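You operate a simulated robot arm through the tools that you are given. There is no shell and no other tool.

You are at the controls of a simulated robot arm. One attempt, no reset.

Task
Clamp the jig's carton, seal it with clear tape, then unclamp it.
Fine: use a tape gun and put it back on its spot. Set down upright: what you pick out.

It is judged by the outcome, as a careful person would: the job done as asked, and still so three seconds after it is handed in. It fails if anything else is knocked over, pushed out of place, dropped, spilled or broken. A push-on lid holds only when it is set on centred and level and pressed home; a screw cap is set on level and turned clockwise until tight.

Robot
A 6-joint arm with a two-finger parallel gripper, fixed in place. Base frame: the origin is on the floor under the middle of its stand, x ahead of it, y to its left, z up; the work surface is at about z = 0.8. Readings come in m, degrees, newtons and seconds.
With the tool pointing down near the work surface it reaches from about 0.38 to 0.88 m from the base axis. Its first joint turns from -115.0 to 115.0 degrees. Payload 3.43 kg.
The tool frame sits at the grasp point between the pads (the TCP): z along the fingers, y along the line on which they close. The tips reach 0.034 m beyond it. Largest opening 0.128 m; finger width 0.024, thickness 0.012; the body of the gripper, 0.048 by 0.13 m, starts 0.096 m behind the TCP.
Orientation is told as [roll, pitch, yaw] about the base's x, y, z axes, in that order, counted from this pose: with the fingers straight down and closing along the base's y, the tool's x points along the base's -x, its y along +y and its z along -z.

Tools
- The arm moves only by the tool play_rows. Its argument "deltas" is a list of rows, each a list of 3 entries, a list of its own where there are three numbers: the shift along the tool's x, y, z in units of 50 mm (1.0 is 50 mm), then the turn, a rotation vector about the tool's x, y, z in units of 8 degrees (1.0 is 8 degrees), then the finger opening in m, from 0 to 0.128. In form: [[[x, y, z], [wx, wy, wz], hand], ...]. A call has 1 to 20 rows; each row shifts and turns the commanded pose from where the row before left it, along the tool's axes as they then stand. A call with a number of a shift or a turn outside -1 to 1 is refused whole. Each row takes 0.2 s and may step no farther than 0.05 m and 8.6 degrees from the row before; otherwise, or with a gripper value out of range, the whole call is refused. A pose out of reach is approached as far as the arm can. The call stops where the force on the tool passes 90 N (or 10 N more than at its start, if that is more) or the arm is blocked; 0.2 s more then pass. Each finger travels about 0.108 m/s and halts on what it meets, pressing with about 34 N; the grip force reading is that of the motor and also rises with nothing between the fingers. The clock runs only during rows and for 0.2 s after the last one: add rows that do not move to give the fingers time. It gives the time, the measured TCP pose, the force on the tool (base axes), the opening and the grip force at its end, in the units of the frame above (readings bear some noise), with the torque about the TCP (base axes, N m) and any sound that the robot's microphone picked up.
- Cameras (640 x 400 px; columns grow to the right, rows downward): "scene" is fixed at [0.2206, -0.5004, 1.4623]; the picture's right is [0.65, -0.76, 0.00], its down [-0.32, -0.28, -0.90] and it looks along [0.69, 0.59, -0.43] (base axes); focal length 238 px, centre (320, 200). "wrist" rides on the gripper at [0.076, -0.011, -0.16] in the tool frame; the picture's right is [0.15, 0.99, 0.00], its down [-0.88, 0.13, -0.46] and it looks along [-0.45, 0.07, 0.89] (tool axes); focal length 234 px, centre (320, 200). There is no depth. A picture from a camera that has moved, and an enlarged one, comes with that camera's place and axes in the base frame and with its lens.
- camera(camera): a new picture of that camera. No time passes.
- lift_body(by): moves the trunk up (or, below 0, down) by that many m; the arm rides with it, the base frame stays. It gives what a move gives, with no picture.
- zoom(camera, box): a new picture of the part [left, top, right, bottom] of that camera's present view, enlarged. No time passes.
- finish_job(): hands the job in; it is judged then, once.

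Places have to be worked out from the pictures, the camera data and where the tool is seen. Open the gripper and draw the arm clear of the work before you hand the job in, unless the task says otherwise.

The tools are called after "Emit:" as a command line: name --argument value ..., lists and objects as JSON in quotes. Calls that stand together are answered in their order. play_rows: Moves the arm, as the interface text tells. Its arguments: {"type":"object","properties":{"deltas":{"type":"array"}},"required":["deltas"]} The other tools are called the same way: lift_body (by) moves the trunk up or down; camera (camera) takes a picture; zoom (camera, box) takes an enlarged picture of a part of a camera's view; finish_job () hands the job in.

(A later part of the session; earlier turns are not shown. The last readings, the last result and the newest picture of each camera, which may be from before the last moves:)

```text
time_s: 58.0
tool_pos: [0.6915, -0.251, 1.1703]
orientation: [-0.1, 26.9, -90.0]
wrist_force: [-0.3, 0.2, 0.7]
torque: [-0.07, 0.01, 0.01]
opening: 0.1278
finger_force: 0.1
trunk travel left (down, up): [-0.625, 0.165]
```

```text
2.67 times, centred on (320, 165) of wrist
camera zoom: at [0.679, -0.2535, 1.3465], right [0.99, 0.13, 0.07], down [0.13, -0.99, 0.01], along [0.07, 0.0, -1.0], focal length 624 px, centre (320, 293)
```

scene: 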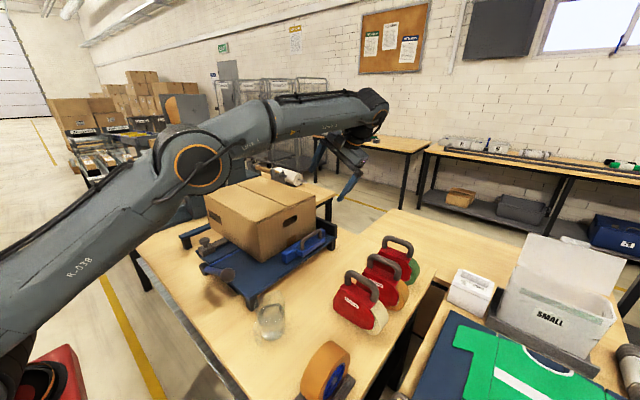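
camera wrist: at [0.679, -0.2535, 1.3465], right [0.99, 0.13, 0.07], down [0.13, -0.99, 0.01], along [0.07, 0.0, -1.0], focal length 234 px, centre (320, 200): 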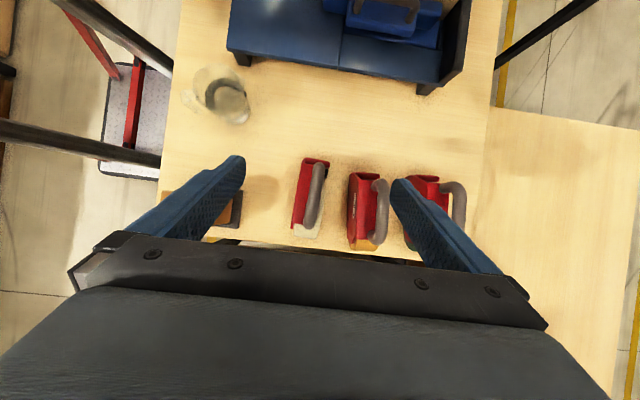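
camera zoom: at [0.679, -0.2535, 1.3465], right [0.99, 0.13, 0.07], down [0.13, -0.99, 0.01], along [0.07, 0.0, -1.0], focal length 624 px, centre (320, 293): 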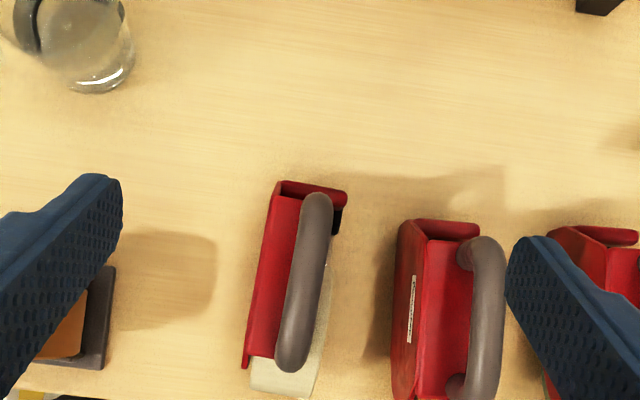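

The gun 1 handle bar is centred near (0.693, -0.248, 0.965), aligned with y within 2°. Before picking it up I test the arm's reach at the far end of the seam with the gripper vertical and yaw -90.

Emit:
play_rows --deltas '[[[0, 0, 0], [0, -0.841, 0], 0.128], [[0, 0, 0], [0, -0.841, 0], 0.128], [[0, 0, 0], [0, -0.841, 0], 0.128], [[0, 0, 0], [0, -0.841, 0], 0.128], [[0.914, 0.088, -0.1625], [0, 0, 0], 0.128], [[0.914, 0.088, -0.1625], [0, 0, 0], 0.128], [[0.914, 0.088, -0.1625], [0, 0, 0], 0.128], [[0.914, 0.088, -0.1625], [0, 0, 0], 0.128], [[0.914, 0.088, -0.1625], [0, 0, 0], 0.128], [[0.914, 0.088, -0.1625], [0, 0, 0], 0.128], [[0.914, 0.088, -0.1625], [0, 0, 0], 0.128], [[0.914, 0.088, -0.1625], [0, 0, 0], 0.128], [[0.914, 0.088, -0.1625], [0, 0, 0], 0.128], [[0.914, 0.088, -0.1625], [0, 0, 0], 0.128], [[0.914, 0.088, -0.1625], [0, 0, 0], 0.128], [[0.914, 0.088, -0.1625], [0, 0, 0], 0.128], [[0.914, 0.088, -0.1625], [0, 0, 0], 0.128], [[0.914, 0.088, -0.1625], [0, 0, 0], 0.128], [[0.914, 0.088, -0.1625], [0, 0, 0], 0.128], [[0.914, 0.088, -0.1625], [0, 0, 0], 0.128]]'

Emit:
camera --camera "wrist"

Emit:
camera --camera "scene"

```text
time_s: 62.2
tool_pos: [0.677, 0.4013, 1.2462]
orientation: [-0.1, 0.1, -90.1]
wrist_force: [-0.1, -0.9, -0.1]
torque: [0.07, -0.01, -0.01]
opening: 0.128
finger_force: 0.1
out of reach, approached as far as the arm can: row 16, 17, 18, 19, 20
trunk travel left (down, up): [-0.625, 0.165]
```

```text
taken
camera wrist: at [0.6654, 0.48, 1.4041], right [0.99, 0.14, 0.0], down [0.13, -0.88, 0.45], along [0.07, -0.45, -0.89], focal length 234 px, centre (320, 200)
```

wrist: 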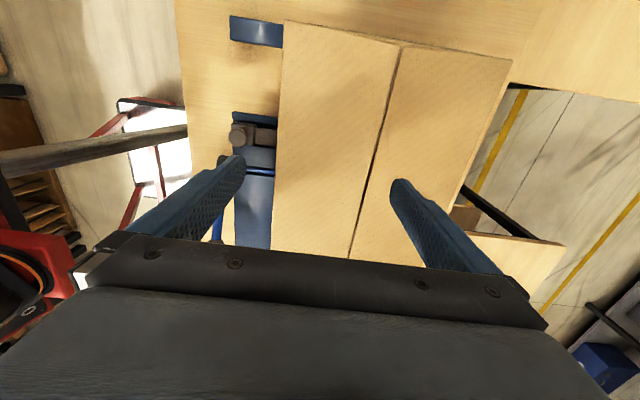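

```text
taken
```

scene: 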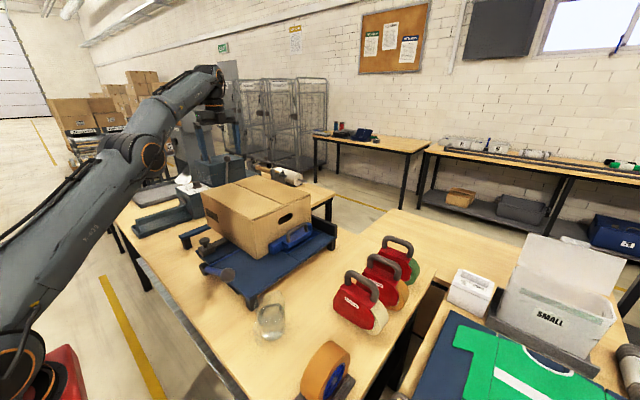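

At this trunk height the arm falls short (r≈0.79). I raise the trunk fully, then test reach with the fingers tilted outward about the gun's bar axis.

Emit:
lift_body --by 0.16

```text
time_s: 64.0
tool_pos: [0.6331, 0.4018, 1.4049]
orientation: [0.0, 0.0, -90.1]
wrist_force: [0.5, 0.5, -0.3]
torque: [0.0, 0.01, -0.01]
opening: 0.1279
finger_force: 0.1
trunk travel left (down, up): [-0.785, 0.005]
```

The reported position shifted a bit after the lift. I make a small downward move to see where the commanded pose now stands.

Emit:
play_rows --deltas '[[[0, 0, 0.6], [0, 0, 0], 0.128], [[0, 0, 0.6], [0, 0, 0], 0.128], [[0, 0, 0.6], [0, 0, 0], 0.128]]'

```text
time_s: 64.8
tool_pos: [0.6331, 0.4027, 1.3152]
orientation: [0.0, 0.1, -90.0]
wrist_force: [-0.1, -0.1, -0.9]
torque: [0.0, -0.01, -0.03]
opening: 0.1279
finger_force: 0.0
trunk travel left (down, up): [-0.785, 0.005]
```

The commanded pose is the actual pose, good. I tilt 25° (fingers pointing outward) and go to the far-end taping pose above the seam to test reach.

Emit:
play_rows --deltas '[[[0, 0, 0], [-0.78125, 0, 0], 0.128], [[0, 0, 0], [-0.78125, 0, 0], 0.128], [[0, 0, 0], [-0.78125, 0, 0], 0.128], [[0, 0, 0], [-0.78125, 0, 0], 0.128], [[0.385, 0.447, 0.567], [0, 0, 0], 0.128], [[0.385, 0.447, 0.567], [0, 0, 0], 0.128], [[0.385, 0.447, 0.567], [0, 0, 0], 0.128], [[0.385, 0.447, 0.567], [0, 0, 0], 0.128]]'

Emit:
play_rows --deltas '[[[0, -0.2113, 0.4532], [0, 0, 0], 0.128], [[0.3, 0, 0], [0, 0, 0], 0.128]]'

Emit:
camera --camera "wrist"

```text
time_s: 66.6
tool_pos: [0.7608, 0.4799, 1.2497]
orientation: [24.8, 0.0, -90.2]
wrist_force: [-1.2, -0.8, 0.9]
torque: [0.03, 0.0, 0.01]
opening: 0.128
finger_force: 0.0
trunk travel left (down, up): [-0.785, 0.005]
```

```text
time_s: 67.2
tool_pos: [0.7623, 0.4935, 1.2263]
orientation: [25.1, 0.1, -90.1]
wrist_force: [0.1, -0.3, 0.8]
torque: [0.03, 0.03, 0.02]
opening: 0.1279
finger_force: 0.1
trunk travel left (down, up): [-0.785, 0.005]
```

```text
taken
camera wrist: at [0.6835, 0.5717, 1.3646], right [0.9, 0.14, 0.42], down [-0.08, -0.88, 0.47], along [0.44, -0.45, -0.78], focal length 234 px, centre (320, 200)
```

wrist: 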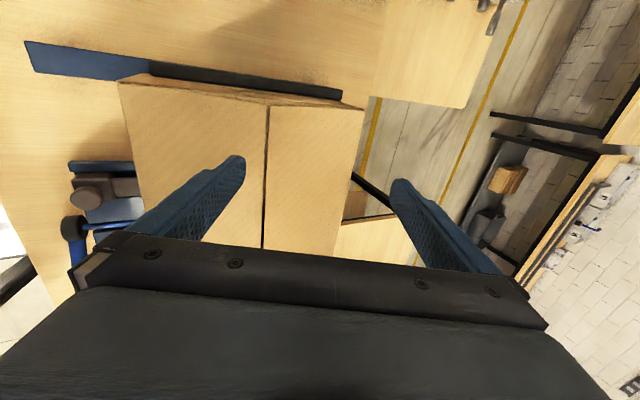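

Reach is fine with the 25° tilt, and the seam is at x≈0.763, with the carton's far edge at y≈0.54. I go to a pre-grasp for gun 1 with the same tilt.

Emit:
play_rows --deltas '[[[-0.926, -0.131, -0.061], [0, 0, 0], 0.128], [[-0.926, -0.131, -0.061], [0, 0, 0], 0.128], [[-0.926, -0.131, -0.061], [0, 0, 0], 0.128], [[-0.926, -0.131, -0.061], [0, 0, 0], 0.128], [[-0.926, -0.131, -0.061], [0, 0, 0], 0.128], [[-0.926, -0.131, -0.061], [0, 0, 0], 0.128], [[-0.926, -0.131, -0.061], [0, 0, 0], 0.128], [[-0.926, -0.131, -0.061], [0, 0, 0], 0.128], [[-0.926, -0.131, -0.061], [0, 0, 0], 0.128], [[-0.926, -0.131, -0.061], [0, 0, 0], 0.128], [[-0.926, -0.131, -0.061], [0, 0, 0], 0.128], [[-0.926, -0.131, -0.061], [0, 0, 0], 0.128], [[-0.926, -0.131, -0.061], [0, 0, 0], 0.128], [[-0.926, -0.131, -0.061], [0, 0, 0], 0.128], [[-0.926, -0.131, -0.061], [0, 0, 0], 0.128], [[-0.926, -0.131, -0.061], [0, 0, 0], 0.128]]'

Emit:
play_rows --deltas '[[[0, -0.336, 0.72], [0, 0, 0], 0.1], [[0, -0.336, 0.72], [0, 0, 0], 0.08], [[0, -0.336, 0.72], [0, 0, 0], 0.06], [[0, -0.336, 0.72], [0, 0, 0], 0.055]]'

Emit:
camera --camera "wrist"

Emit:
zoom --camera "wrist" --box '[250, 90, 390, 230]'

Emit:
zoom --camera "scene" --box '[310, 200, 430, 340]'

```text
time_s: 70.6
tool_pos: [0.6457, -0.246, 1.2226]
orientation: [25.0, 0.0, -90.0]
wrist_force: [0.6, 0.7, 0.9]
torque: [-0.02, 0.05, -0.01]
opening: 0.128
finger_force: 0.0
trunk travel left (down, up): [-0.785, 0.005]
```

```text
time_s: 71.6
tool_pos: [0.6449, -0.2463, 1.0658]
orientation: [24.9, 0.1, -90.2]
wrist_force: [0.2, 0.2, 0.3]
torque: [0.02, -0.02, 0.01]
opening: 0.0548
finger_force: 0.1
trunk travel left (down, up): [-0.785, 0.005]
```

```text
taken
camera wrist: at [0.567, -0.1686, 1.2032], right [0.9, 0.15, 0.42], down [-0.08, -0.88, 0.47], along [0.44, -0.45, -0.78], focal length 234 px, centre (320, 200)
```

wrist: 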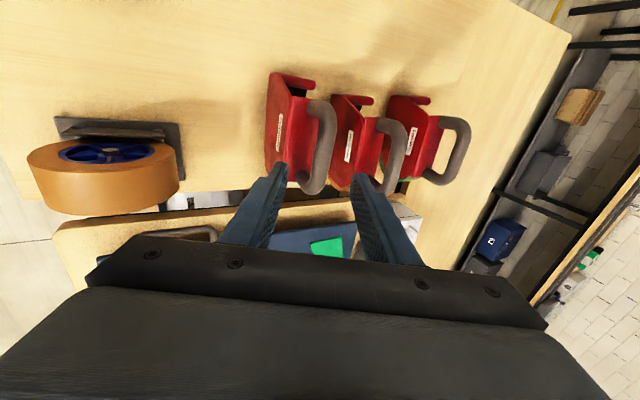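

```text
2.86 times, centred on (320, 160) of wrist
camera zoom: at [0.567, -0.1686, 1.2032], right [0.9, 0.15, 0.42], down [-0.08, -0.88, 0.47], along [0.44, -0.45, -0.78], focal length 669 px, centre (320, 314)
```

zoom: 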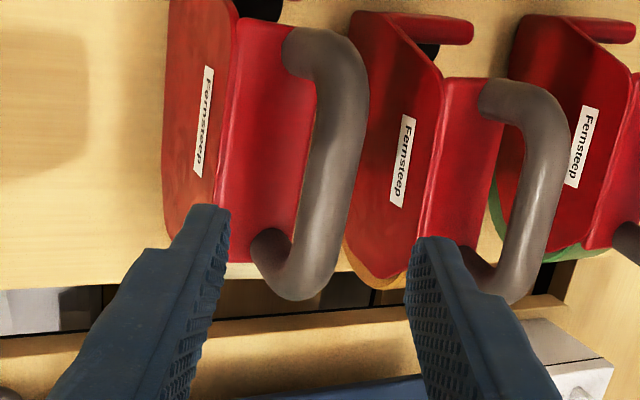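

```text
2.86 times, centred on (370, 270) of scene
camera zoom: at [0.2206, -0.5004, 1.4623], right [0.65, -0.76, 0.0], down [-0.32, -0.28, -0.9], along [0.69, 0.59, -0.43], focal length 682 px, centre (177, 0)
```

zoom: 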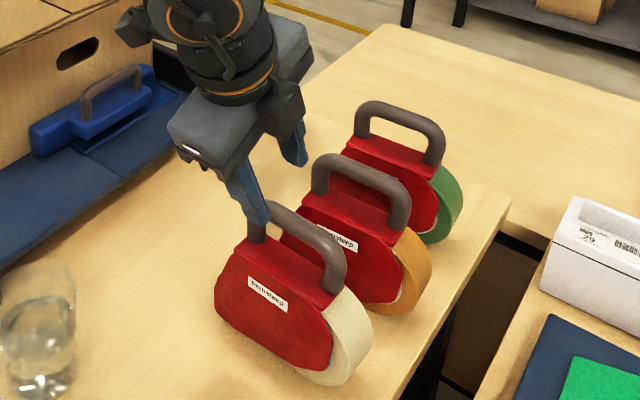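

The handle lies about 6 mm off the finger mid-line. I correct this and advance along the finger axis to straddle the bar.

Emit:
play_rows --deltas '[[[0, 0.06, 0.6], [0, 0, 0], 0.052], [[0, 0.06, 0.6], [0, 0, 0], 0.05], [[0, 0, 0.4], [0, 0, 0], 0.05]]'

Emit:
zoom --camera "wrist" --box '[250, 90, 390, 230]'

Emit:
zoom --camera "scene" --box '[320, 240, 390, 330]'

```text
time_s: 72.4
tool_pos: [0.6841, -0.2456, 0.9946]
orientation: [25.0, 0.0, -90.0]
wrist_force: [0.0, 0.9, -0.3]
torque: [0.0, -0.03, -0.05]
opening: 0.0499
finger_force: 0.1
trunk travel left (down, up): [-0.785, 0.005]
```

```text
2.86 times, centred on (320, 160) of wrist
camera zoom: at [0.6067, -0.1681, 1.1331], right [0.9, 0.15, 0.42], down [-0.08, -0.88, 0.47], along [0.44, -0.45, -0.78], focal length 669 px, centre (320, 314)
```

zoom: 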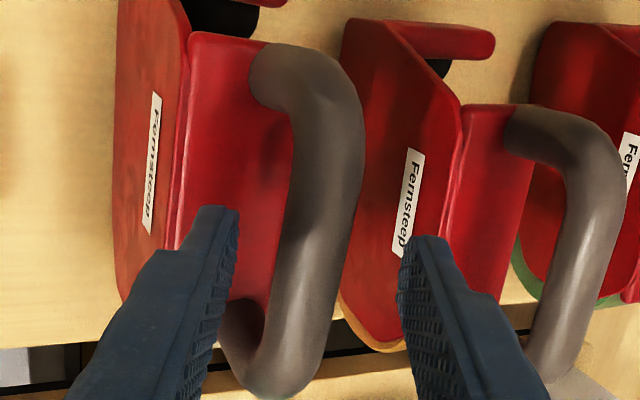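

```text
4.44 times, centred on (355, 285) of scene
camera zoom: at [0.2206, -0.5004, 1.4623], right [0.65, -0.76, 0.0], down [-0.32, -0.28, -0.9], along [0.69, 0.59, -0.43], focal length 1060 px, centre (164, -178)
```

zoom: 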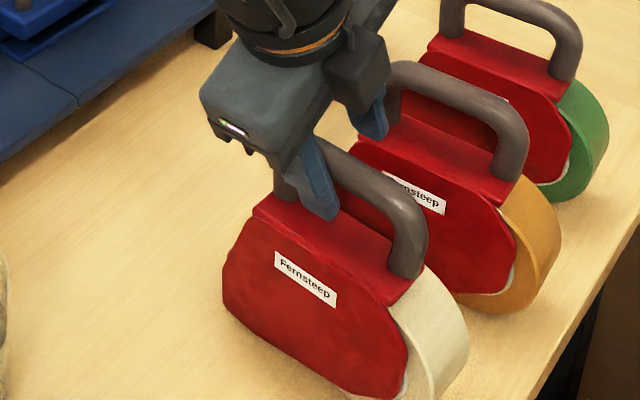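

The bar is between the pads with room. I advance the last 2 cm and close slowly.

Emit:
play_rows --deltas '[[[0, -0.06, 0.2], [0, 0, 0], 0.048], [[0, 0, 0.2], [0, 0, 0], 0.045]]'

Emit:
zoom --camera "wrist" --box '[250, 90, 390, 230]'

Emit:
zoom --camera "scene" --box '[320, 240, 390, 330]'

```text
time_s: 73.0
tool_pos: [0.6891, -0.2447, 0.9758]
orientation: [24.9, 0.0, -90.0]
wrist_force: [0.8, 0.1, -0.7]
torque: [0.02, -0.01, 0.01]
opening: 0.0453
finger_force: 0.0
trunk travel left (down, up): [-0.785, 0.005]
```

```text
2.86 times, centred on (320, 160) of wrist
camera zoom: at [0.612, -0.1679, 1.1141], right [0.9, 0.15, 0.42], down [-0.07, -0.88, 0.47], along [0.44, -0.45, -0.78], focal length 669 px, centre (320, 314)
```

zoom: 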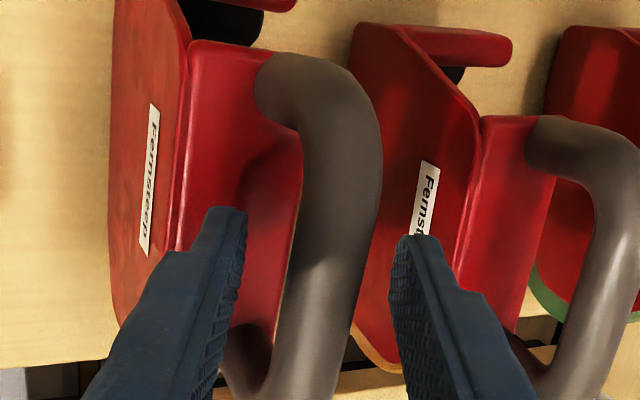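

```text
4.44 times, centred on (355, 285) of scene
camera zoom: at [0.2206, -0.5004, 1.4623], right [0.65, -0.76, 0.0], down [-0.32, -0.28, -0.9], along [0.69, 0.59, -0.43], focal length 1060 px, centre (164, -178)
```

zoom: 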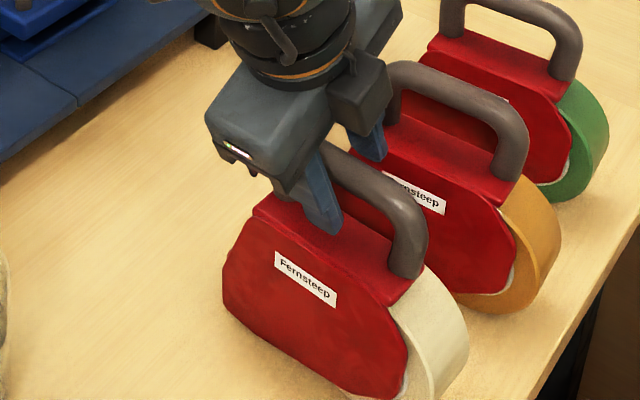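

Centred. I close on the bar.

Emit:
play_rows --deltas '[[[0, 0, 0], [0, 0, 0], 0.03], [[0, 0, 0], [0, 0, 0], 0.022], [[0, 0, 0], [0, 0, 0], 0.01], [[0, 0, 0], [0, 0, 0], 0.0], [[0, 0, 0], [0, 0, 0], 0.0]]'

Emit:
zoom --camera "wrist" --box '[250, 90, 390, 230]'

Emit:
zoom --camera "scene" --box '[320, 240, 390, 330]'

```text
time_s: 74.2
tool_pos: [0.6902, -0.2459, 0.9748]
orientation: [25.0, 0.2, -90.1]
wrist_force: [1.5, 1.5, 3.0]
torque: [0.85, -0.1, -0.12]
opening: 0.0205
finger_force: 33.9
trunk travel left (down, up): [-0.785, 0.005]
```

```text
2.86 times, centred on (320, 160) of wrist
camera zoom: at [0.6121, -0.1679, 1.1143], right [0.9, 0.14, 0.42], down [-0.08, -0.88, 0.47], along [0.44, -0.45, -0.78], focal length 669 px, centre (320, 314)
```

zoom: 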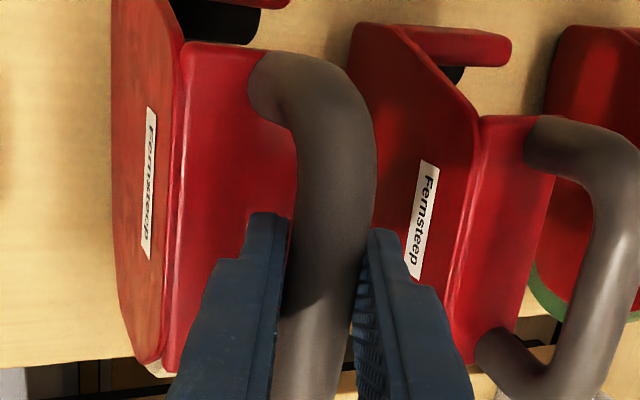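

```text
4.44 times, centred on (355, 285) of scene
camera zoom: at [0.2206, -0.5004, 1.4623], right [0.65, -0.76, 0.0], down [-0.32, -0.28, -0.9], along [0.69, 0.59, -0.43], focal length 1060 px, centre (164, -178)
```

zoom: 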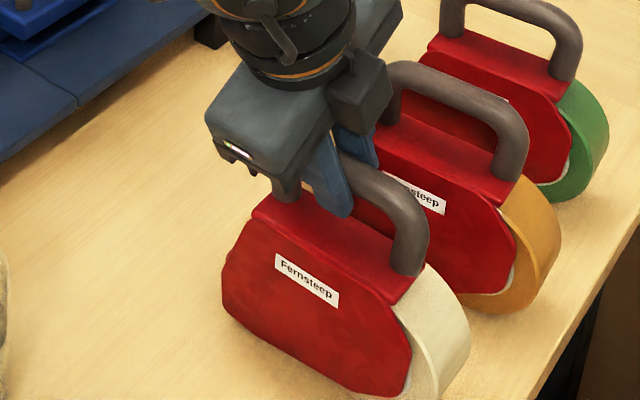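

Gripped at 20.5 mm; the rest pose is TCP (0.690, -0.246, 0.975). I lift 2 cm straight up and read the load.

Emit:
play_rows --deltas '[[[0, 0.0845, -0.181], [0, 0, 0], 0.0], [[0, 0.0845, -0.181], [0, 0, 0], 0.0], [[0, 0, 0], [0, 0, 0], 0.0]]'

Emit:
zoom --camera "scene" --box '[320, 240, 390, 330]'

Emit:
zoom --camera "wrist" --box '[250, 60, 390, 230]'

```text
time_s: 75.0
tool_pos: [0.6891, -0.2468, 0.9945]
orientation: [25.0, 0.1, -90.1]
wrist_force: [0.0, -0.1, -2.3]
torque: [0.07, 0.0, -0.03]
opening: 0.0197
finger_force: 34.4
trunk travel left (down, up): [-0.785, 0.005]
```

```text
4.44 times, centred on (355, 285) of scene
camera zoom: at [0.2206, -0.5004, 1.4623], right [0.65, -0.76, 0.0], down [-0.32, -0.28, -0.9], along [0.69, 0.59, -0.43], focal length 1060 px, centre (164, -178)
```

zoom: 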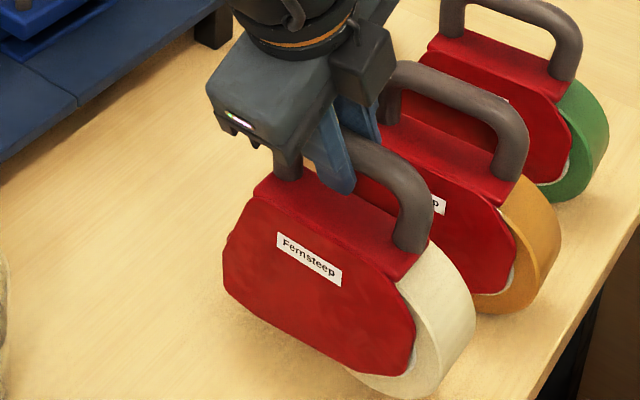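

```text
2.35 times, centred on (320, 145) of wrist
camera zoom: at [0.6124, -0.1681, 1.1341], right [0.9, 0.15, 0.42], down [-0.07, -0.88, 0.47], along [0.44, -0.45, -0.78], focal length 551 px, centre (320, 329)
```

zoom: 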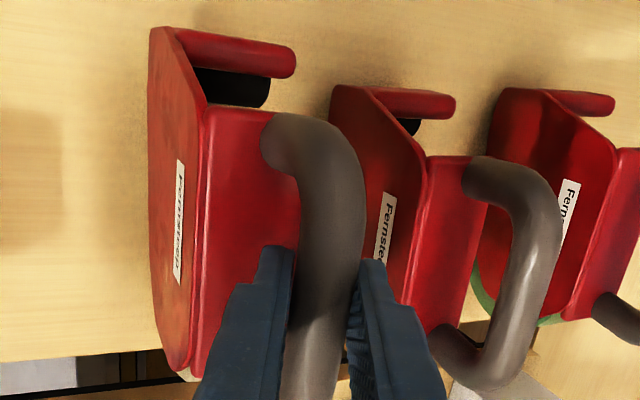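

The gun is held level and balanced (about 0.25 kg). I raise it well clear and carry it over the carton to mid-seam height to check alignment.

Emit:
play_rows --deltas '[[[0, 0.3685, -0.79], [0, 0, 0], 0.0], [[0, 0.3685, -0.79], [0, 0, 0], 0.0], [[0, 0.3685, -0.79], [0, 0, 0], 0.0], [[0, 0.3685, -0.79], [0, 0, 0], 0.0], [[0, 0.3685, -0.79], [0, 0, 0], 0.0], [[0, 0.3685, -0.79], [0, 0, 0], 0.0], [[0, 0.3685, -0.79], [0, 0, 0], 0.0], [[0.6, 0.08, 0.035], [0, 0, 0], 0.0], [[0.85, 0.115, 0.053], [0, 0, 0], 0.0], [[0.85, 0.115, 0.053], [0, 0, 0], 0.0], [[0.85, 0.115, 0.053], [0, 0, 0], 0.0], [[0.85, 0.115, 0.053], [0, 0, 0], 0.0], [[0.85, 0.115, 0.053], [0, 0, 0], 0.0], [[0.85, 0.115, 0.053], [0, 0, 0], 0.0], [[0.85, 0.115, 0.053], [0, 0, 0], 0.0], [[0.85, 0.115, 0.053], [0, 0, 0], 0.0], [[0.85, 0.115, 0.053], [0, 0, 0], 0.0], [[0.85, 0.115, 0.053], [0, 0, 0], 0.0], [[0.6, 0.08, 0.035], [0, 0, 0], 0.0]]'

Emit:
camera --camera "wrist"

Emit:
camera --camera "scene"

```text
time_s: 79.0
tool_pos: [0.763, 0.2412, 1.3014]
orientation: [25.0, -0.1, -90.0]
wrist_force: [-1.0, -1.0, -3.2]
torque: [0.08, 0.01, 0.03]
opening: 0.0205
finger_force: 33.4
trunk travel left (down, up): [-0.785, 0.005]
```

```text
taken
camera wrist: at [0.6854, 0.3182, 1.4405], right [0.9, 0.15, 0.42], down [-0.07, -0.88, 0.47], along [0.44, -0.45, -0.78], focal length 234 px, centre (320, 200)
```

wrist: 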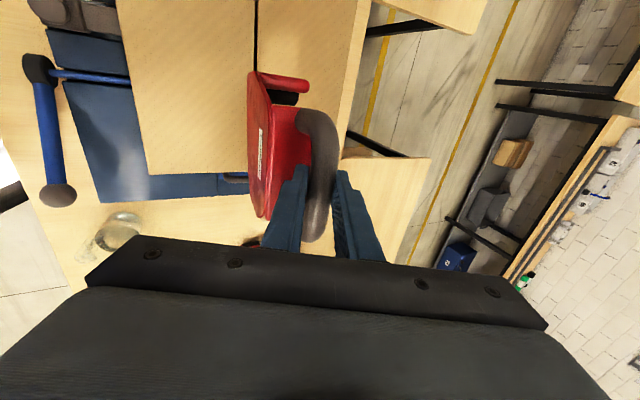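

```text
taken
```

scene: 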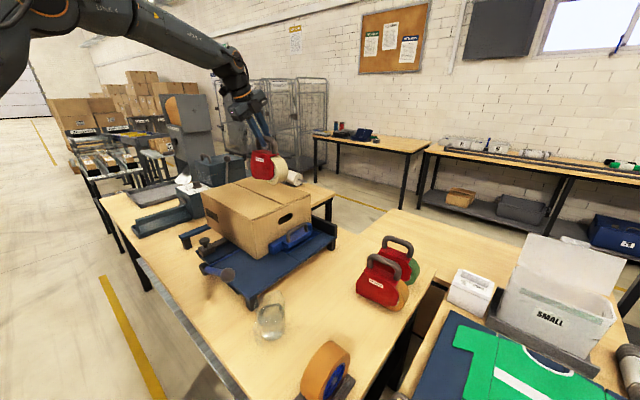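

The gun hangs level over the carton. I carry it on toward the far end of the seam, still 5 cm above the top.

Emit:
play_rows --deltas '[[[0.806, -0.0418, 0.0541], [0, 0, 0], 0.0], [[0.806, -0.0418, 0.0541], [0, 0, 0], 0.0], [[0.806, -0.0418, 0.0541], [0, 0, 0], 0.0], [[0.806, -0.0418, 0.0541], [0, 0, 0], 0.0], [[0.806, -0.0418, 0.0541], [0, 0, 0], 0.0], [[0.806, -0.0418, 0.0541], [0, 0, 0], 0.0]]'

Emit:
camera --camera "wrist"

Emit:
zoom --camera "wrist" --box '[220, 40, 360, 160]'

Emit:
zoom --camera "scene" --box '[190, 120, 330, 240]'

```text
time_s: 80.4
tool_pos: [0.7564, 0.4822, 1.2796]
orientation: [24.9, 0.0, -90.1]
wrist_force: [-0.6, 0.2, -1.3]
torque: [0.12, 0.01, -0.01]
opening: 0.0202
finger_force: 34.2
trunk travel left (down, up): [-0.785, 0.005]
```

```text
taken
camera wrist: at [0.6784, 0.5593, 1.4195], right [0.9, 0.15, 0.42], down [-0.07, -0.88, 0.47], along [0.43, -0.45, -0.78], focal length 234 px, centre (320, 200)
```

wrist: 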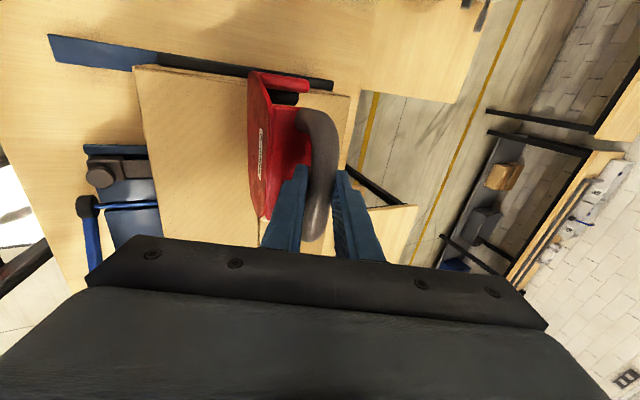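

```text
3.33 times, centred on (290, 100) of wrist
camera zoom: at [0.6784, 0.5593, 1.4195], right [0.9, 0.15, 0.42], down [-0.07, -0.88, 0.47], along [0.43, -0.45, -0.78], focal length 781 px, centre (420, 533)
```

zoom: 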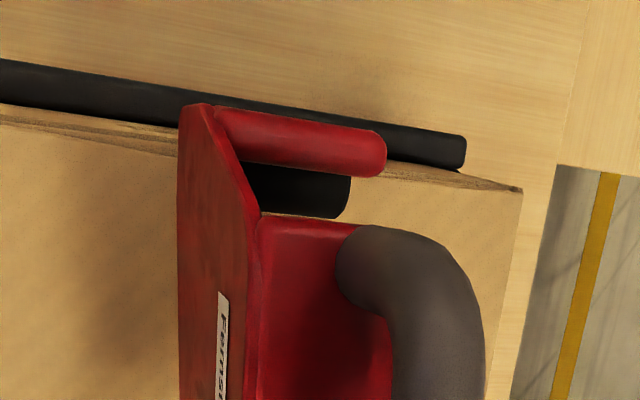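

```text
3.33 times, centred on (260, 180) of scene
camera zoom: at [0.2206, -0.5004, 1.4623], right [0.65, -0.76, 0.0], down [-0.32, -0.28, -0.9], along [0.69, 0.59, -0.43], focal length 795 px, centre (520, 267)
```

zoom: 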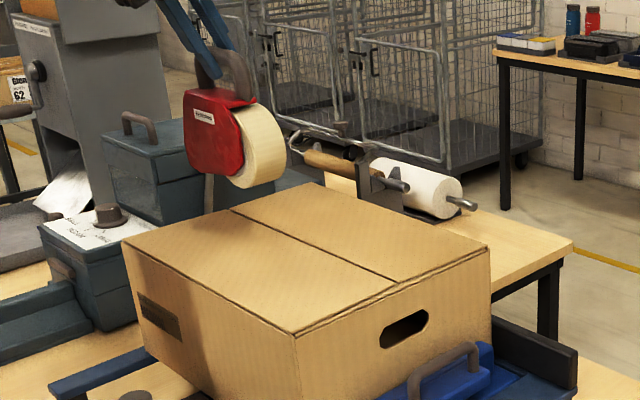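

Alignment is good: gun centre x≈0.762 on the seam, roller at y≈0.535 with the carton edge at ≈0.542. I descend gently until contact.

Emit:
play_rows --deltas '[[[0, -0.169, 0.3625], [0, 0, 0], 0.0], [[0, -0.127, 0.272], [0, 0, 0], 0.0], [[0, -0.0423, 0.0906], [0, 0, 0], 0.0], [[0, 0, 0], [0, 0, 0], 0.0]]'

Emit:
zoom --camera "wrist" --box '[220, 40, 360, 160]'

Emit:
zoom --camera "scene" --box '[190, 130, 290, 230]'

```text
time_s: 81.4
tool_pos: [0.7579, 0.4818, 1.2412]
orientation: [25.0, 0.1, -90.2]
wrist_force: [-0.1, -0.4, -3.5]
torque: [0.07, 0.0, 0.03]
opening: 0.0201
finger_force: 34.2
trunk travel left (down, up): [-0.785, 0.005]
```

```text
3.33 times, centred on (290, 100) of wrist
camera zoom: at [0.68, 0.559, 1.3804], right [0.9, 0.15, 0.42], down [-0.08, -0.88, 0.47], along [0.44, -0.45, -0.78], focal length 781 px, centre (420, 533)
```

zoom: 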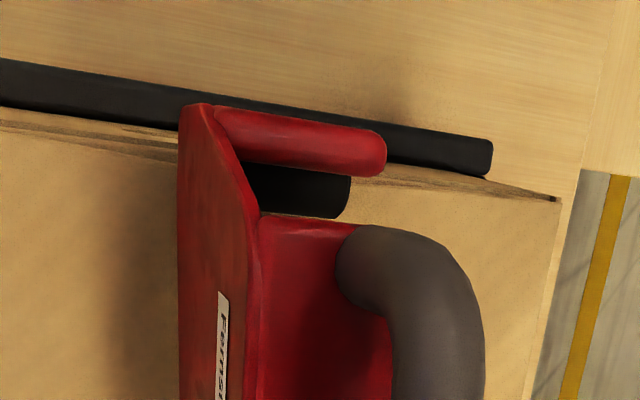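

```text
4.00 times, centred on (240, 180) of scene
camera zoom: at [0.2206, -0.5004, 1.4623], right [0.65, -0.76, 0.0], down [-0.32, -0.28, -0.9], along [0.69, 0.59, -0.43], focal length 954 px, centre (640, 280)
```

zoom: 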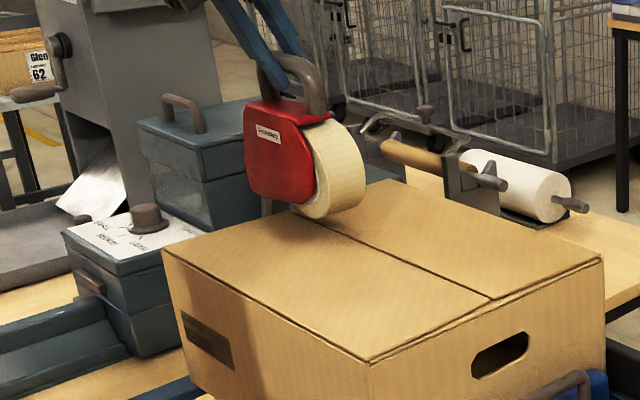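

Nearly down and well aligned. I continue in 4 mm steps.

Emit:
play_rows --deltas '[[[0, -0.0338, 0.0725], [0, 0, 0], 0.0], [[0, -0.0338, 0.0725], [0, 0, 0], 0.0], [[0, 0, 0], [0, 0, 0], 0.0]]'

```text
time_s: 82.2
tool_pos: [0.7573, 0.4801, 1.2341]
orientation: [24.9, 0.0, -90.1]
wrist_force: [0.1, -0.4, -2.5]
torque: [0.07, 0.0, -0.02]
opening: 0.0202
finger_force: 33.5
trunk travel left (down, up): [-0.785, 0.005]
```

Emit:
play_rows --deltas '[[[0, -0.0254, 0.0544], [0, 0, 0], 0.0], [[0, -0.0254, 0.0544], [0, 0, 0], 0.0], [[0, 0, 0], [0, 0, 0], 0.0]]'

```text
time_s: 83.0
tool_pos: [0.7591, 0.4818, 1.2289]
orientation: [24.9, 0.1, -90.1]
wrist_force: [0.0, 0.2, -3.3]
torque: [0.04, 0.0, -0.02]
opening: 0.0201
finger_force: 33.6
trunk travel left (down, up): [-0.785, 0.005]
```

No contact yet; I continue in 2 mm steps.

Emit:
play_rows --deltas '[[[0, -0.0169, 0.03625], [0, 0, 0], 0.0], [[0, -0.0169, 0.03625], [0, 0, 0], 0.0], [[0, 0, 0], [0, 0, 0], 0.0]]'

Emit:
zoom --camera "scene" --box '[225, 160, 275, 210]'

```text
time_s: 83.8
tool_pos: [0.7589, 0.4806, 1.2238]
orientation: [25.0, 0.0, -90.0]
wrist_force: [0.3, 0.7, -2.7]
torque: [0.02, 0.0, 0.0]
opening: 0.0202
finger_force: 34.1
trunk travel left (down, up): [-0.785, 0.005]
```

```text
8.00 times, centred on (250, 185) of scene
camera zoom: at [0.2206, -0.5004, 1.4623], right [0.65, -0.76, 0.0], down [-0.32, -0.28, -0.9], along [0.69, 0.59, -0.43], focal length 1908 px, centre (880, 320)
```

zoom: 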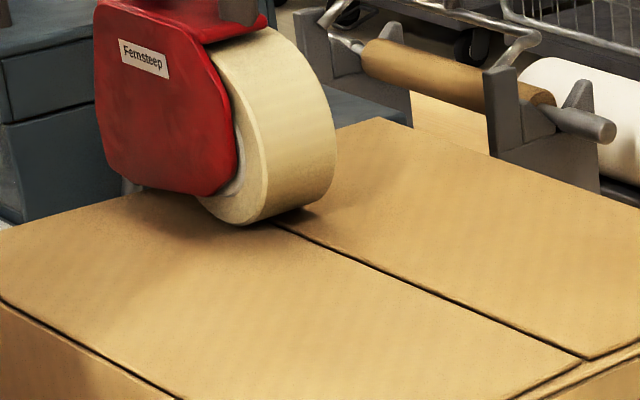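

Almost touching. Two more 2 mm steps.

Emit:
play_rows --deltas '[[[0, -0.0169, 0.03625], [0, 0, 0], 0.0], [[0, -0.0169, 0.03625], [0, 0, 0], 0.0], [[0, 0, 0], [0, 0, 0], 0.0]]'

Emit:
zoom --camera "scene" --box '[225, 160, 275, 210]'

```text
time_s: 84.6
tool_pos: [0.7587, 0.4811, 1.2209]
orientation: [25.1, 0.1, -90.1]
wrist_force: [0.6, -1.1, 3.0]
torque: [0.32, 0.04, 0.0]
opening: 0.0203
finger_force: 34.4
trunk travel left (down, up): [-0.785, 0.005]
```

```text
8.00 times, centred on (250, 185) of scene
camera zoom: at [0.2206, -0.5004, 1.4623], right [0.65, -0.76, 0.0], down [-0.32, -0.28, -0.9], along [0.69, 0.59, -0.43], focal length 1908 px, centre (880, 320)
```

zoom: 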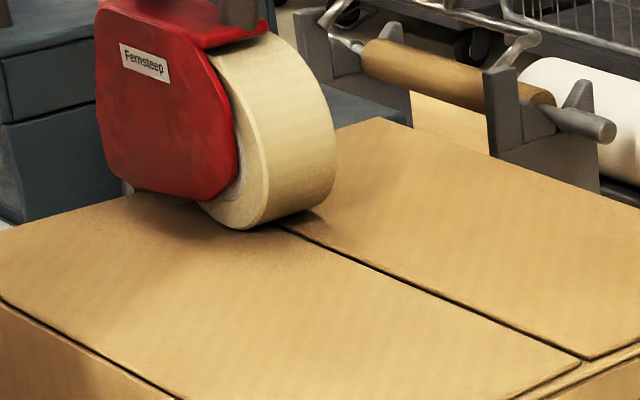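

Contact: fz rose by ~6 N and the torque matches a push at the front roller. I press another 1.5 mm and look for tape attaching.

Emit:
play_rows --deltas '[[[0, -0.0127, 0.0272], [0, 0, 0], 0.0], [[0, 0, 0], [0, 0, 0], 0.0]]'

Emit:
zoom --camera "wrist" --box '[220, 40, 360, 160]'

```text
time_s: 85.2
tool_pos: [0.7585, 0.4804, 1.22]
orientation: [25.1, 0.1, -90.0]
wrist_force: [1.5, -0.6, 13.0]
torque: [0.38, -0.22, -0.02]
opening: 0.0203
finger_force: 34.0
trunk travel left (down, up): [-0.785, 0.005]
```

```text
3.33 times, centred on (290, 100) of wrist
camera zoom: at [0.6806, 0.5582, 1.3594], right [0.9, 0.14, 0.42], down [-0.08, -0.88, 0.47], along [0.44, -0.45, -0.78], focal length 781 px, centre (420, 533)
```

zoom: 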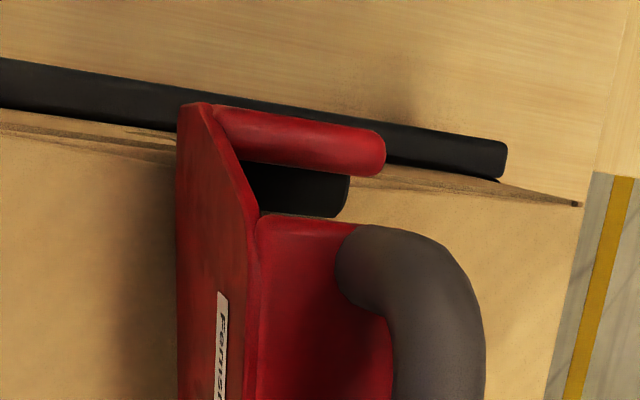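

Firm contact (~16 N total on roller and roll), but the roller is ~8 mm short of the far edge. I lift 3 mm, shift 7 mm toward the edge, and set down again so the tape starts at the edge.

Emit:
play_rows --deltas '[[[0, 0.0254, -0.0544], [0, 0, 0], 0.0], [[0.07, 0, 0], [0, 0, 0], 0.0], [[0.07, 0, 0], [0, 0, 0], 0.0], [[0, -0.0127, 0.0272], [0, 0, 0], 0.0], [[0, -0.0127, 0.0272], [0, 0, 0], 0.0], [[0, 0, 0], [0, 0, 0], 0.0]]'

Emit:
zoom --camera "wrist" --box '[220, 40, 360, 160]'

Emit:
zoom --camera "scene" --box '[215, 150, 275, 210]'

```text
time_s: 86.6
tool_pos: [0.7598, 0.4868, 1.2197]
orientation: [25.1, 0.1, -90.0]
wrist_force: [0.1, 0.1, 8.5]
torque: [-0.4, -0.05, 0.05]
opening: 0.0202
finger_force: 34.0
trunk travel left (down, up): [-0.785, 0.005]
```

```text
3.33 times, centred on (290, 100) of wrist
camera zoom: at [0.6803, 0.5655, 1.3591], right [0.9, 0.14, 0.42], down [-0.08, -0.88, 0.47], along [0.44, -0.45, -0.78], focal length 781 px, centre (420, 533)
```

zoom: 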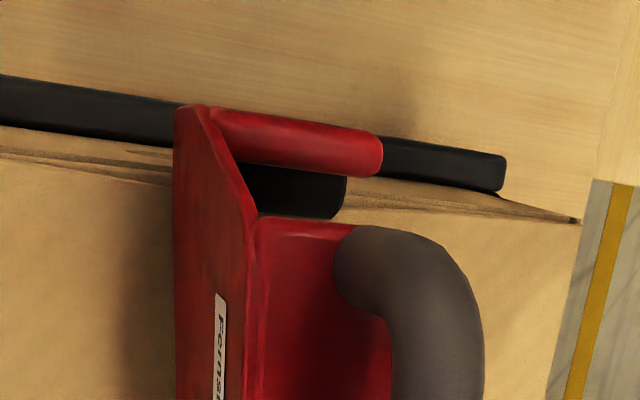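

```text
6.67 times, centred on (245, 180) of scene
camera zoom: at [0.2206, -0.5004, 1.4623], right [0.65, -0.76, 0.0], down [-0.32, -0.28, -0.9], along [0.69, 0.59, -0.43], focal length 1590 px, centre (820, 333)
```

zoom: 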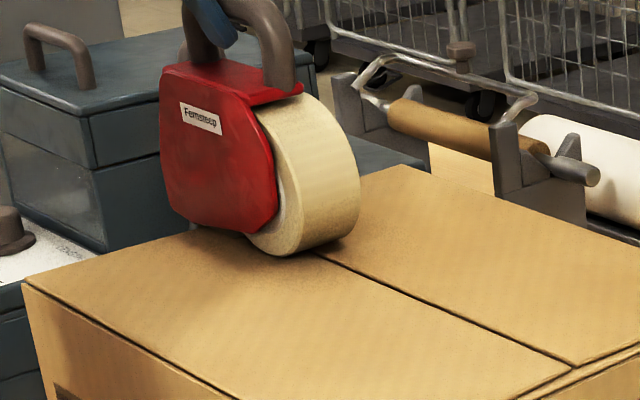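

The torque flipped sign, so the roller has gone just past the edge and only the roll bears. I move back 3.5 mm and set down again.

Emit:
play_rows --deltas '[[[0, 0.0254, -0.0544], [0, 0, 0], 0.0], [[-0.07, 0, 0], [0, 0, 0], 0.0], [[0, -0.0127, 0.0272], [0, 0, 0], 0.0], [[0, -0.0127, 0.0272], [0, 0, 0], 0.0], [[0, 0, 0], [0, 0, 0], 0.0]]'

```text
time_s: 87.8
tool_pos: [0.758, 0.4838, 1.2205]
orientation: [25.2, 0.1, -90.0]
wrist_force: [0.0, 1.8, 8.4]
torque: [-0.06, -0.01, -0.02]
opening: 0.0201
finger_force: 33.9
trunk travel left (down, up): [-0.785, 0.005]
```

The roller is now touching near the very edge (sharing load with the roll). I tip the nose down ~1.2° so the roller carries more, and check.

Emit:
play_rows --deltas '[[[0, 0, 0], [0, -0.136, -0.0634], 0.0], [[0, 0, 0], [0, 0, 0], 0.0]]'

Emit:
zoom --camera "wrist" --box '[220, 40, 360, 160]'

```text
time_s: 88.4
tool_pos: [0.7577, 0.4837, 1.2205]
orientation: [25.1, -1.1, -90.0]
wrist_force: [1.0, 1.3, 12.6]
torque: [0.93, -0.11, -0.03]
opening: 0.0205
finger_force: 33.5
trunk travel left (down, up): [-0.785, 0.005]
```

```text
3.33 times, centred on (290, 100) of wrist
camera zoom: at [0.6804, 0.5648, 1.3572], right [0.9, 0.15, 0.42], down [-0.08, -0.87, 0.48], along [0.44, -0.47, -0.77], focal length 781 px, centre (420, 533)
```

zoom: 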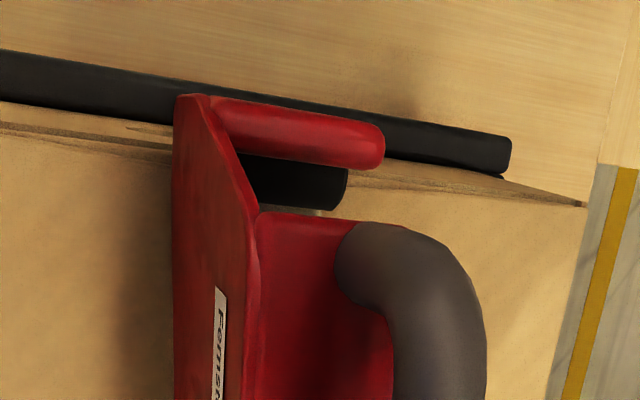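

The roller now carries ~16 N. I start pulling toward -y, first 4 cm slowly, and look whether tape is laid.

Emit:
play_rows --deltas '[[[-0.2, -0.0018, 0.0038], [0, 0, 0], 0.0], [[-0.2, -0.0018, 0.0038], [0, 0, 0], 0.0], [[-0.2, -0.0018, 0.0038], [0, 0, 0], 0.0], [[-0.2, -0.0018, 0.0038], [0, 0, 0], 0.0]]'

Emit:
zoom --camera "wrist" --box '[220, 20, 360, 160]'

Emit:
zoom --camera "scene" --box '[215, 150, 275, 210]'

```text
time_s: 89.4
tool_pos: [0.7585, 0.4441, 1.219]
orientation: [25.1, -1.1, -90.1]
wrist_force: [-0.9, 5.8, 19.3]
torque: [0.77, -0.03, -0.02]
opening: 0.0205
finger_force: 33.9
trunk travel left (down, up): [-0.785, 0.005]
```

```text
2.86 times, centred on (290, 90) of wrist
camera zoom: at [0.6801, 0.5245, 1.3568], right [0.9, 0.15, 0.42], down [-0.08, -0.87, 0.49], along [0.44, -0.47, -0.77], focal length 669 px, centre (406, 514)
```

zoom: 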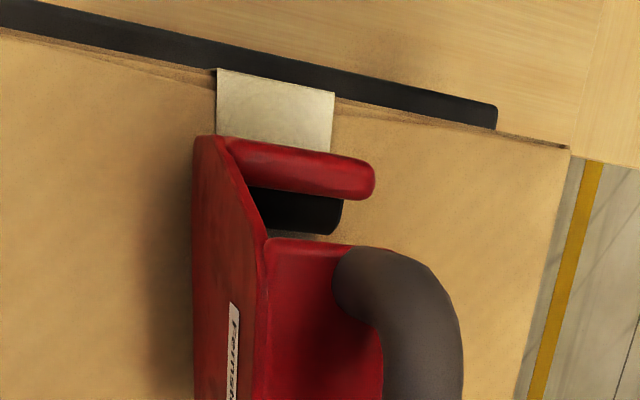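

```text
6.67 times, centred on (245, 180) of scene
camera zoom: at [0.2206, -0.5004, 1.4623], right [0.65, -0.76, 0.0], down [-0.32, -0.28, -0.9], along [0.69, 0.59, -0.43], focal length 1590 px, centre (820, 333)
```

zoom: 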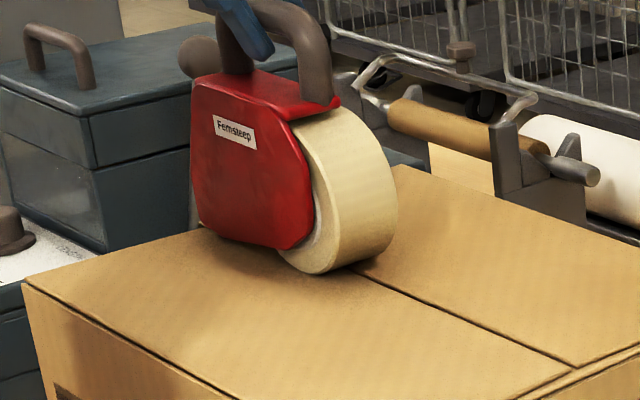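

Clear tape is being laid exactly from the far edge and centred on the seam (x 0.740–0.787). I continue the pull at a steady rate, easing the press slightly.

Emit:
play_rows --deltas '[[[-0.3, 0.002, -0.004], [0, 0, 0], 0.0], [[-0.3, -0.0023, 0.005], [0, 0, 0], 0.0], [[-0.3, -0.0023, 0.005], [0, 0, 0], 0.0], [[-0.3, -0.0023, 0.005], [0, 0, 0], 0.0], [[-0.3, -0.0023, 0.005], [0, 0, 0], 0.0], [[-0.3, -0.0023, 0.005], [0, 0, 0], 0.0]]'

Emit:
camera --camera "wrist"

Emit:
zoom --camera "scene" --box '[190, 140, 320, 250]'

```text
time_s: 90.8
tool_pos: [0.7588, 0.3521, 1.2193]
orientation: [25.0, -1.2, -90.0]
wrist_force: [-0.5, 3.1, 14.4]
torque: [0.34, 0.04, -0.06]
opening: 0.0204
finger_force: 34.0
trunk travel left (down, up): [-0.785, 0.005]
```

```text
taken
camera wrist: at [0.6805, 0.4331, 1.3568], right [0.9, 0.15, 0.42], down [-0.08, -0.87, 0.49], along [0.44, -0.47, -0.77], focal length 234 px, centre (320, 200)
```

wrist: 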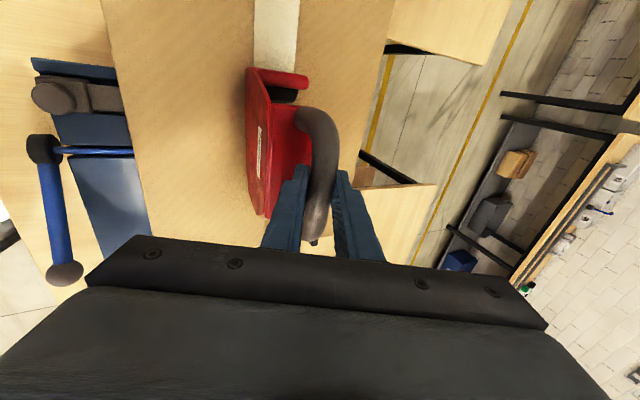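

```text
3.64 times, centred on (255, 195) of scene
camera zoom: at [0.2206, -0.5004, 1.4623], right [0.65, -0.76, 0.0], down [-0.32, -0.28, -0.9], along [0.69, 0.59, -0.43], focal length 867 px, centre (556, 218)
```

zoom: 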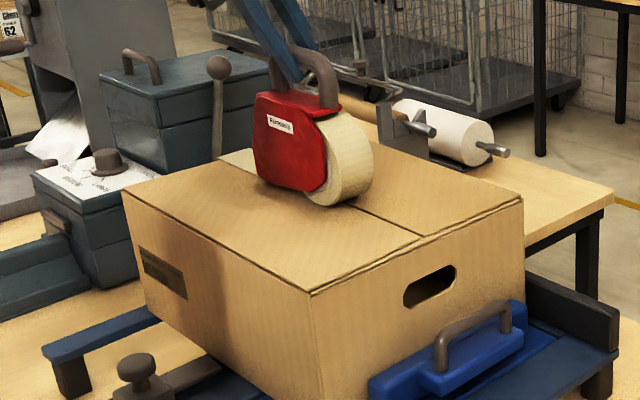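

Taping is going well. I continue another 15 cm.

Emit:
play_rows --deltas '[[[-0.3, -0.0023, 0.0055], [0, 0, 0], 0.0], [[-0.3, -0.0023, 0.0055], [0, 0, 0], 0.0], [[-0.3, -0.0023, 0.0055], [0, 0, 0], 0.0], [[-0.3, -0.0023, 0.0055], [0, 0, 0], 0.0], [[-0.3, -0.0023, 0.0055], [0, 0, 0], 0.0]]'

Emit:
zoom --camera "scene" --box '[190, 140, 320, 250]'

Emit:
zoom --camera "wrist" --box '[220, 0, 360, 120]'

```text
time_s: 92.0
tool_pos: [0.7589, 0.2775, 1.22]
orientation: [25.0, -1.2, -90.1]
wrist_force: [-0.8, 1.8, 10.2]
torque: [0.2, 0.0, -0.06]
opening: 0.02
finger_force: 34.1
trunk travel left (down, up): [-0.785, 0.005]
```

```text
3.64 times, centred on (255, 195) of scene
camera zoom: at [0.2206, -0.5004, 1.4623], right [0.65, -0.76, 0.0], down [-0.32, -0.28, -0.9], along [0.69, 0.59, -0.43], focal length 867 px, centre (556, 218)
```

zoom: 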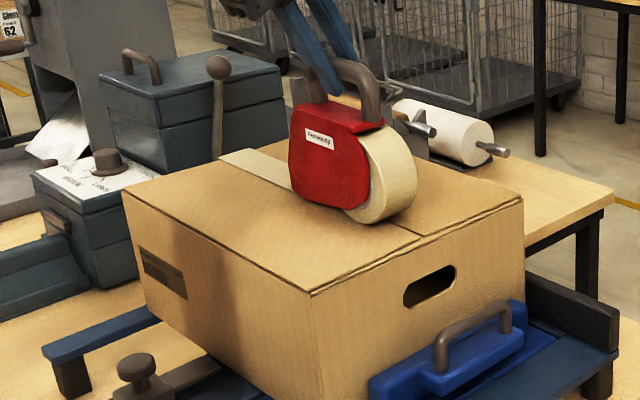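

```text
3.33 times, centred on (290, 60) of wrist
camera zoom: at [0.6804, 0.3579, 1.3571], right [0.9, 0.15, 0.41], down [-0.08, -0.87, 0.49], along [0.44, -0.47, -0.77], focal length 781 px, centre (420, 667)
```

zoom: 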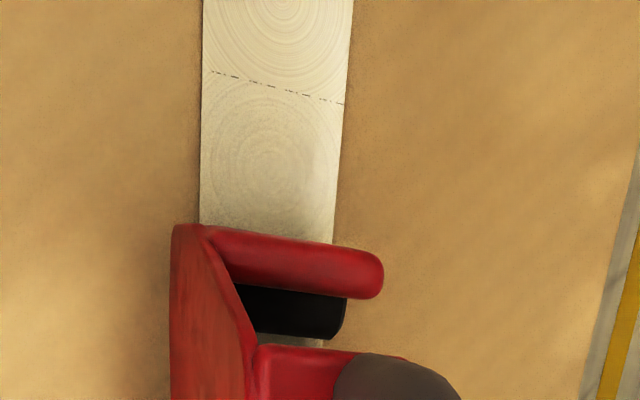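

The strip is continuous. I continue toward the near edge, pressing slightly firmer.

Emit:
play_rows --deltas '[[[-0.3, -0.0035, 0.0085], [0, 0, 0], 0.0], [[-0.3, -0.0028, 0.0065], [0, 0, 0], 0.0], [[-0.3, -0.0028, 0.0062], [0, 0, 0], 0.0], [[-0.3, -0.0028, 0.0062], [0, 0, 0], 0.0], [[-0.3, -0.0028, 0.0062], [0, 0, 0], 0.0]]'

Emit:
zoom --camera "scene" --box '[190, 140, 320, 250]'

```text
time_s: 93.2
tool_pos: [0.7585, 0.2027, 1.2207]
orientation: [25.0, -1.3, -90.0]
wrist_force: [-0.6, 1.7, 9.0]
torque: [0.09, -0.01, -0.04]
opening: 0.0203
finger_force: 34.1
trunk travel left (down, up): [-0.785, 0.005]
```

```text
3.64 times, centred on (255, 195) of scene
camera zoom: at [0.2206, -0.5004, 1.4623], right [0.65, -0.76, 0.0], down [-0.32, -0.28, -0.9], along [0.69, 0.59, -0.43], focal length 867 px, centre (556, 218)
```

zoom: 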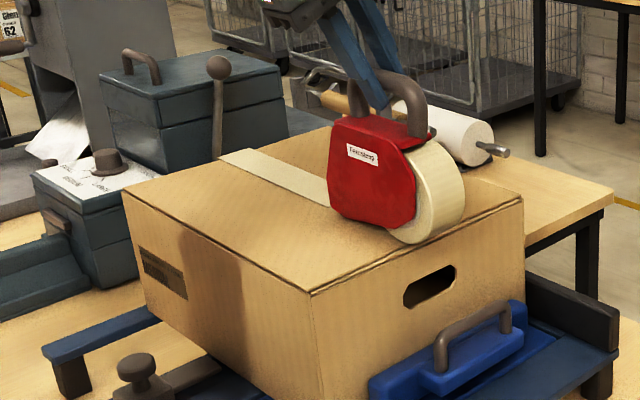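

Good. I go on with slightly more press until the roller is ~1 cm from the near edge.

Emit:
play_rows --deltas '[[[-0.3, -0.0045, 0.011], [0, 0, 0], 0.0], [[-0.3, -0.003, 0.0075], [0, 0, 0], 0.0], [[-0.3, -0.003, 0.0072], [0, 0, 0], 0.0], [[-0.3, -0.003, 0.0068], [0, 0, 0], 0.0], [[-0.3, -0.003, 0.0068], [0, 0, 0], 0.0], [[-0.3, -0.003, 0.0068], [0, 0, 0], 0.0]]'

Emit:
zoom --camera "scene" --box '[210, 140, 340, 250]'

Emit:
zoom --camera "wrist" --box '[220, 0, 360, 120]'

```text
time_s: 94.6
tool_pos: [0.7585, 0.112, 1.2192]
orientation: [25.1, -1.2, -90.0]
wrist_force: [0.1, -1.1, 0.8]
torque: [0.11, 0.01, -0.05]
opening: 0.0203
finger_force: 33.9
trunk travel left (down, up): [-0.785, 0.005]
```

```text
3.64 times, centred on (275, 195) of scene
camera zoom: at [0.2206, -0.5004, 1.4623], right [0.65, -0.76, 0.0], down [-0.32, -0.28, -0.9], along [0.69, 0.59, -0.43], focal length 867 px, centre (484, 218)
```

zoom: 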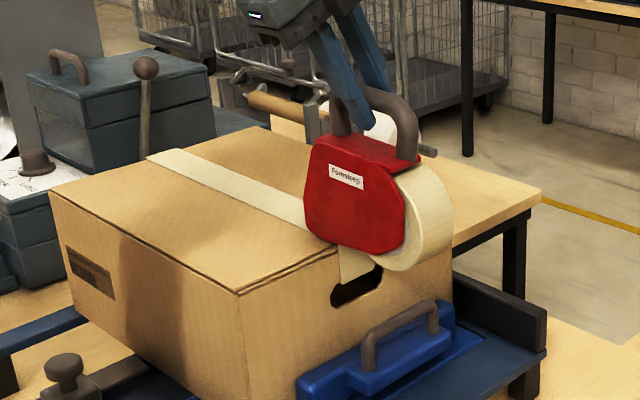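

```text
3.33 times, centred on (290, 60) of wrist
camera zoom: at [0.6809, 0.1938, 1.3558], right [0.9, 0.15, 0.41], down [-0.07, -0.87, 0.49], along [0.44, -0.47, -0.77], focal length 781 px, centre (420, 667)
```

zoom: 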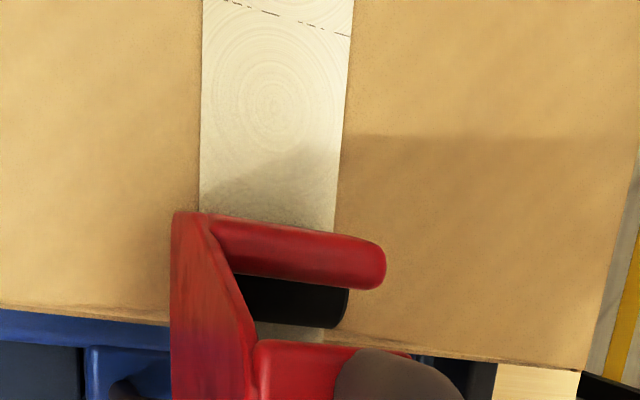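

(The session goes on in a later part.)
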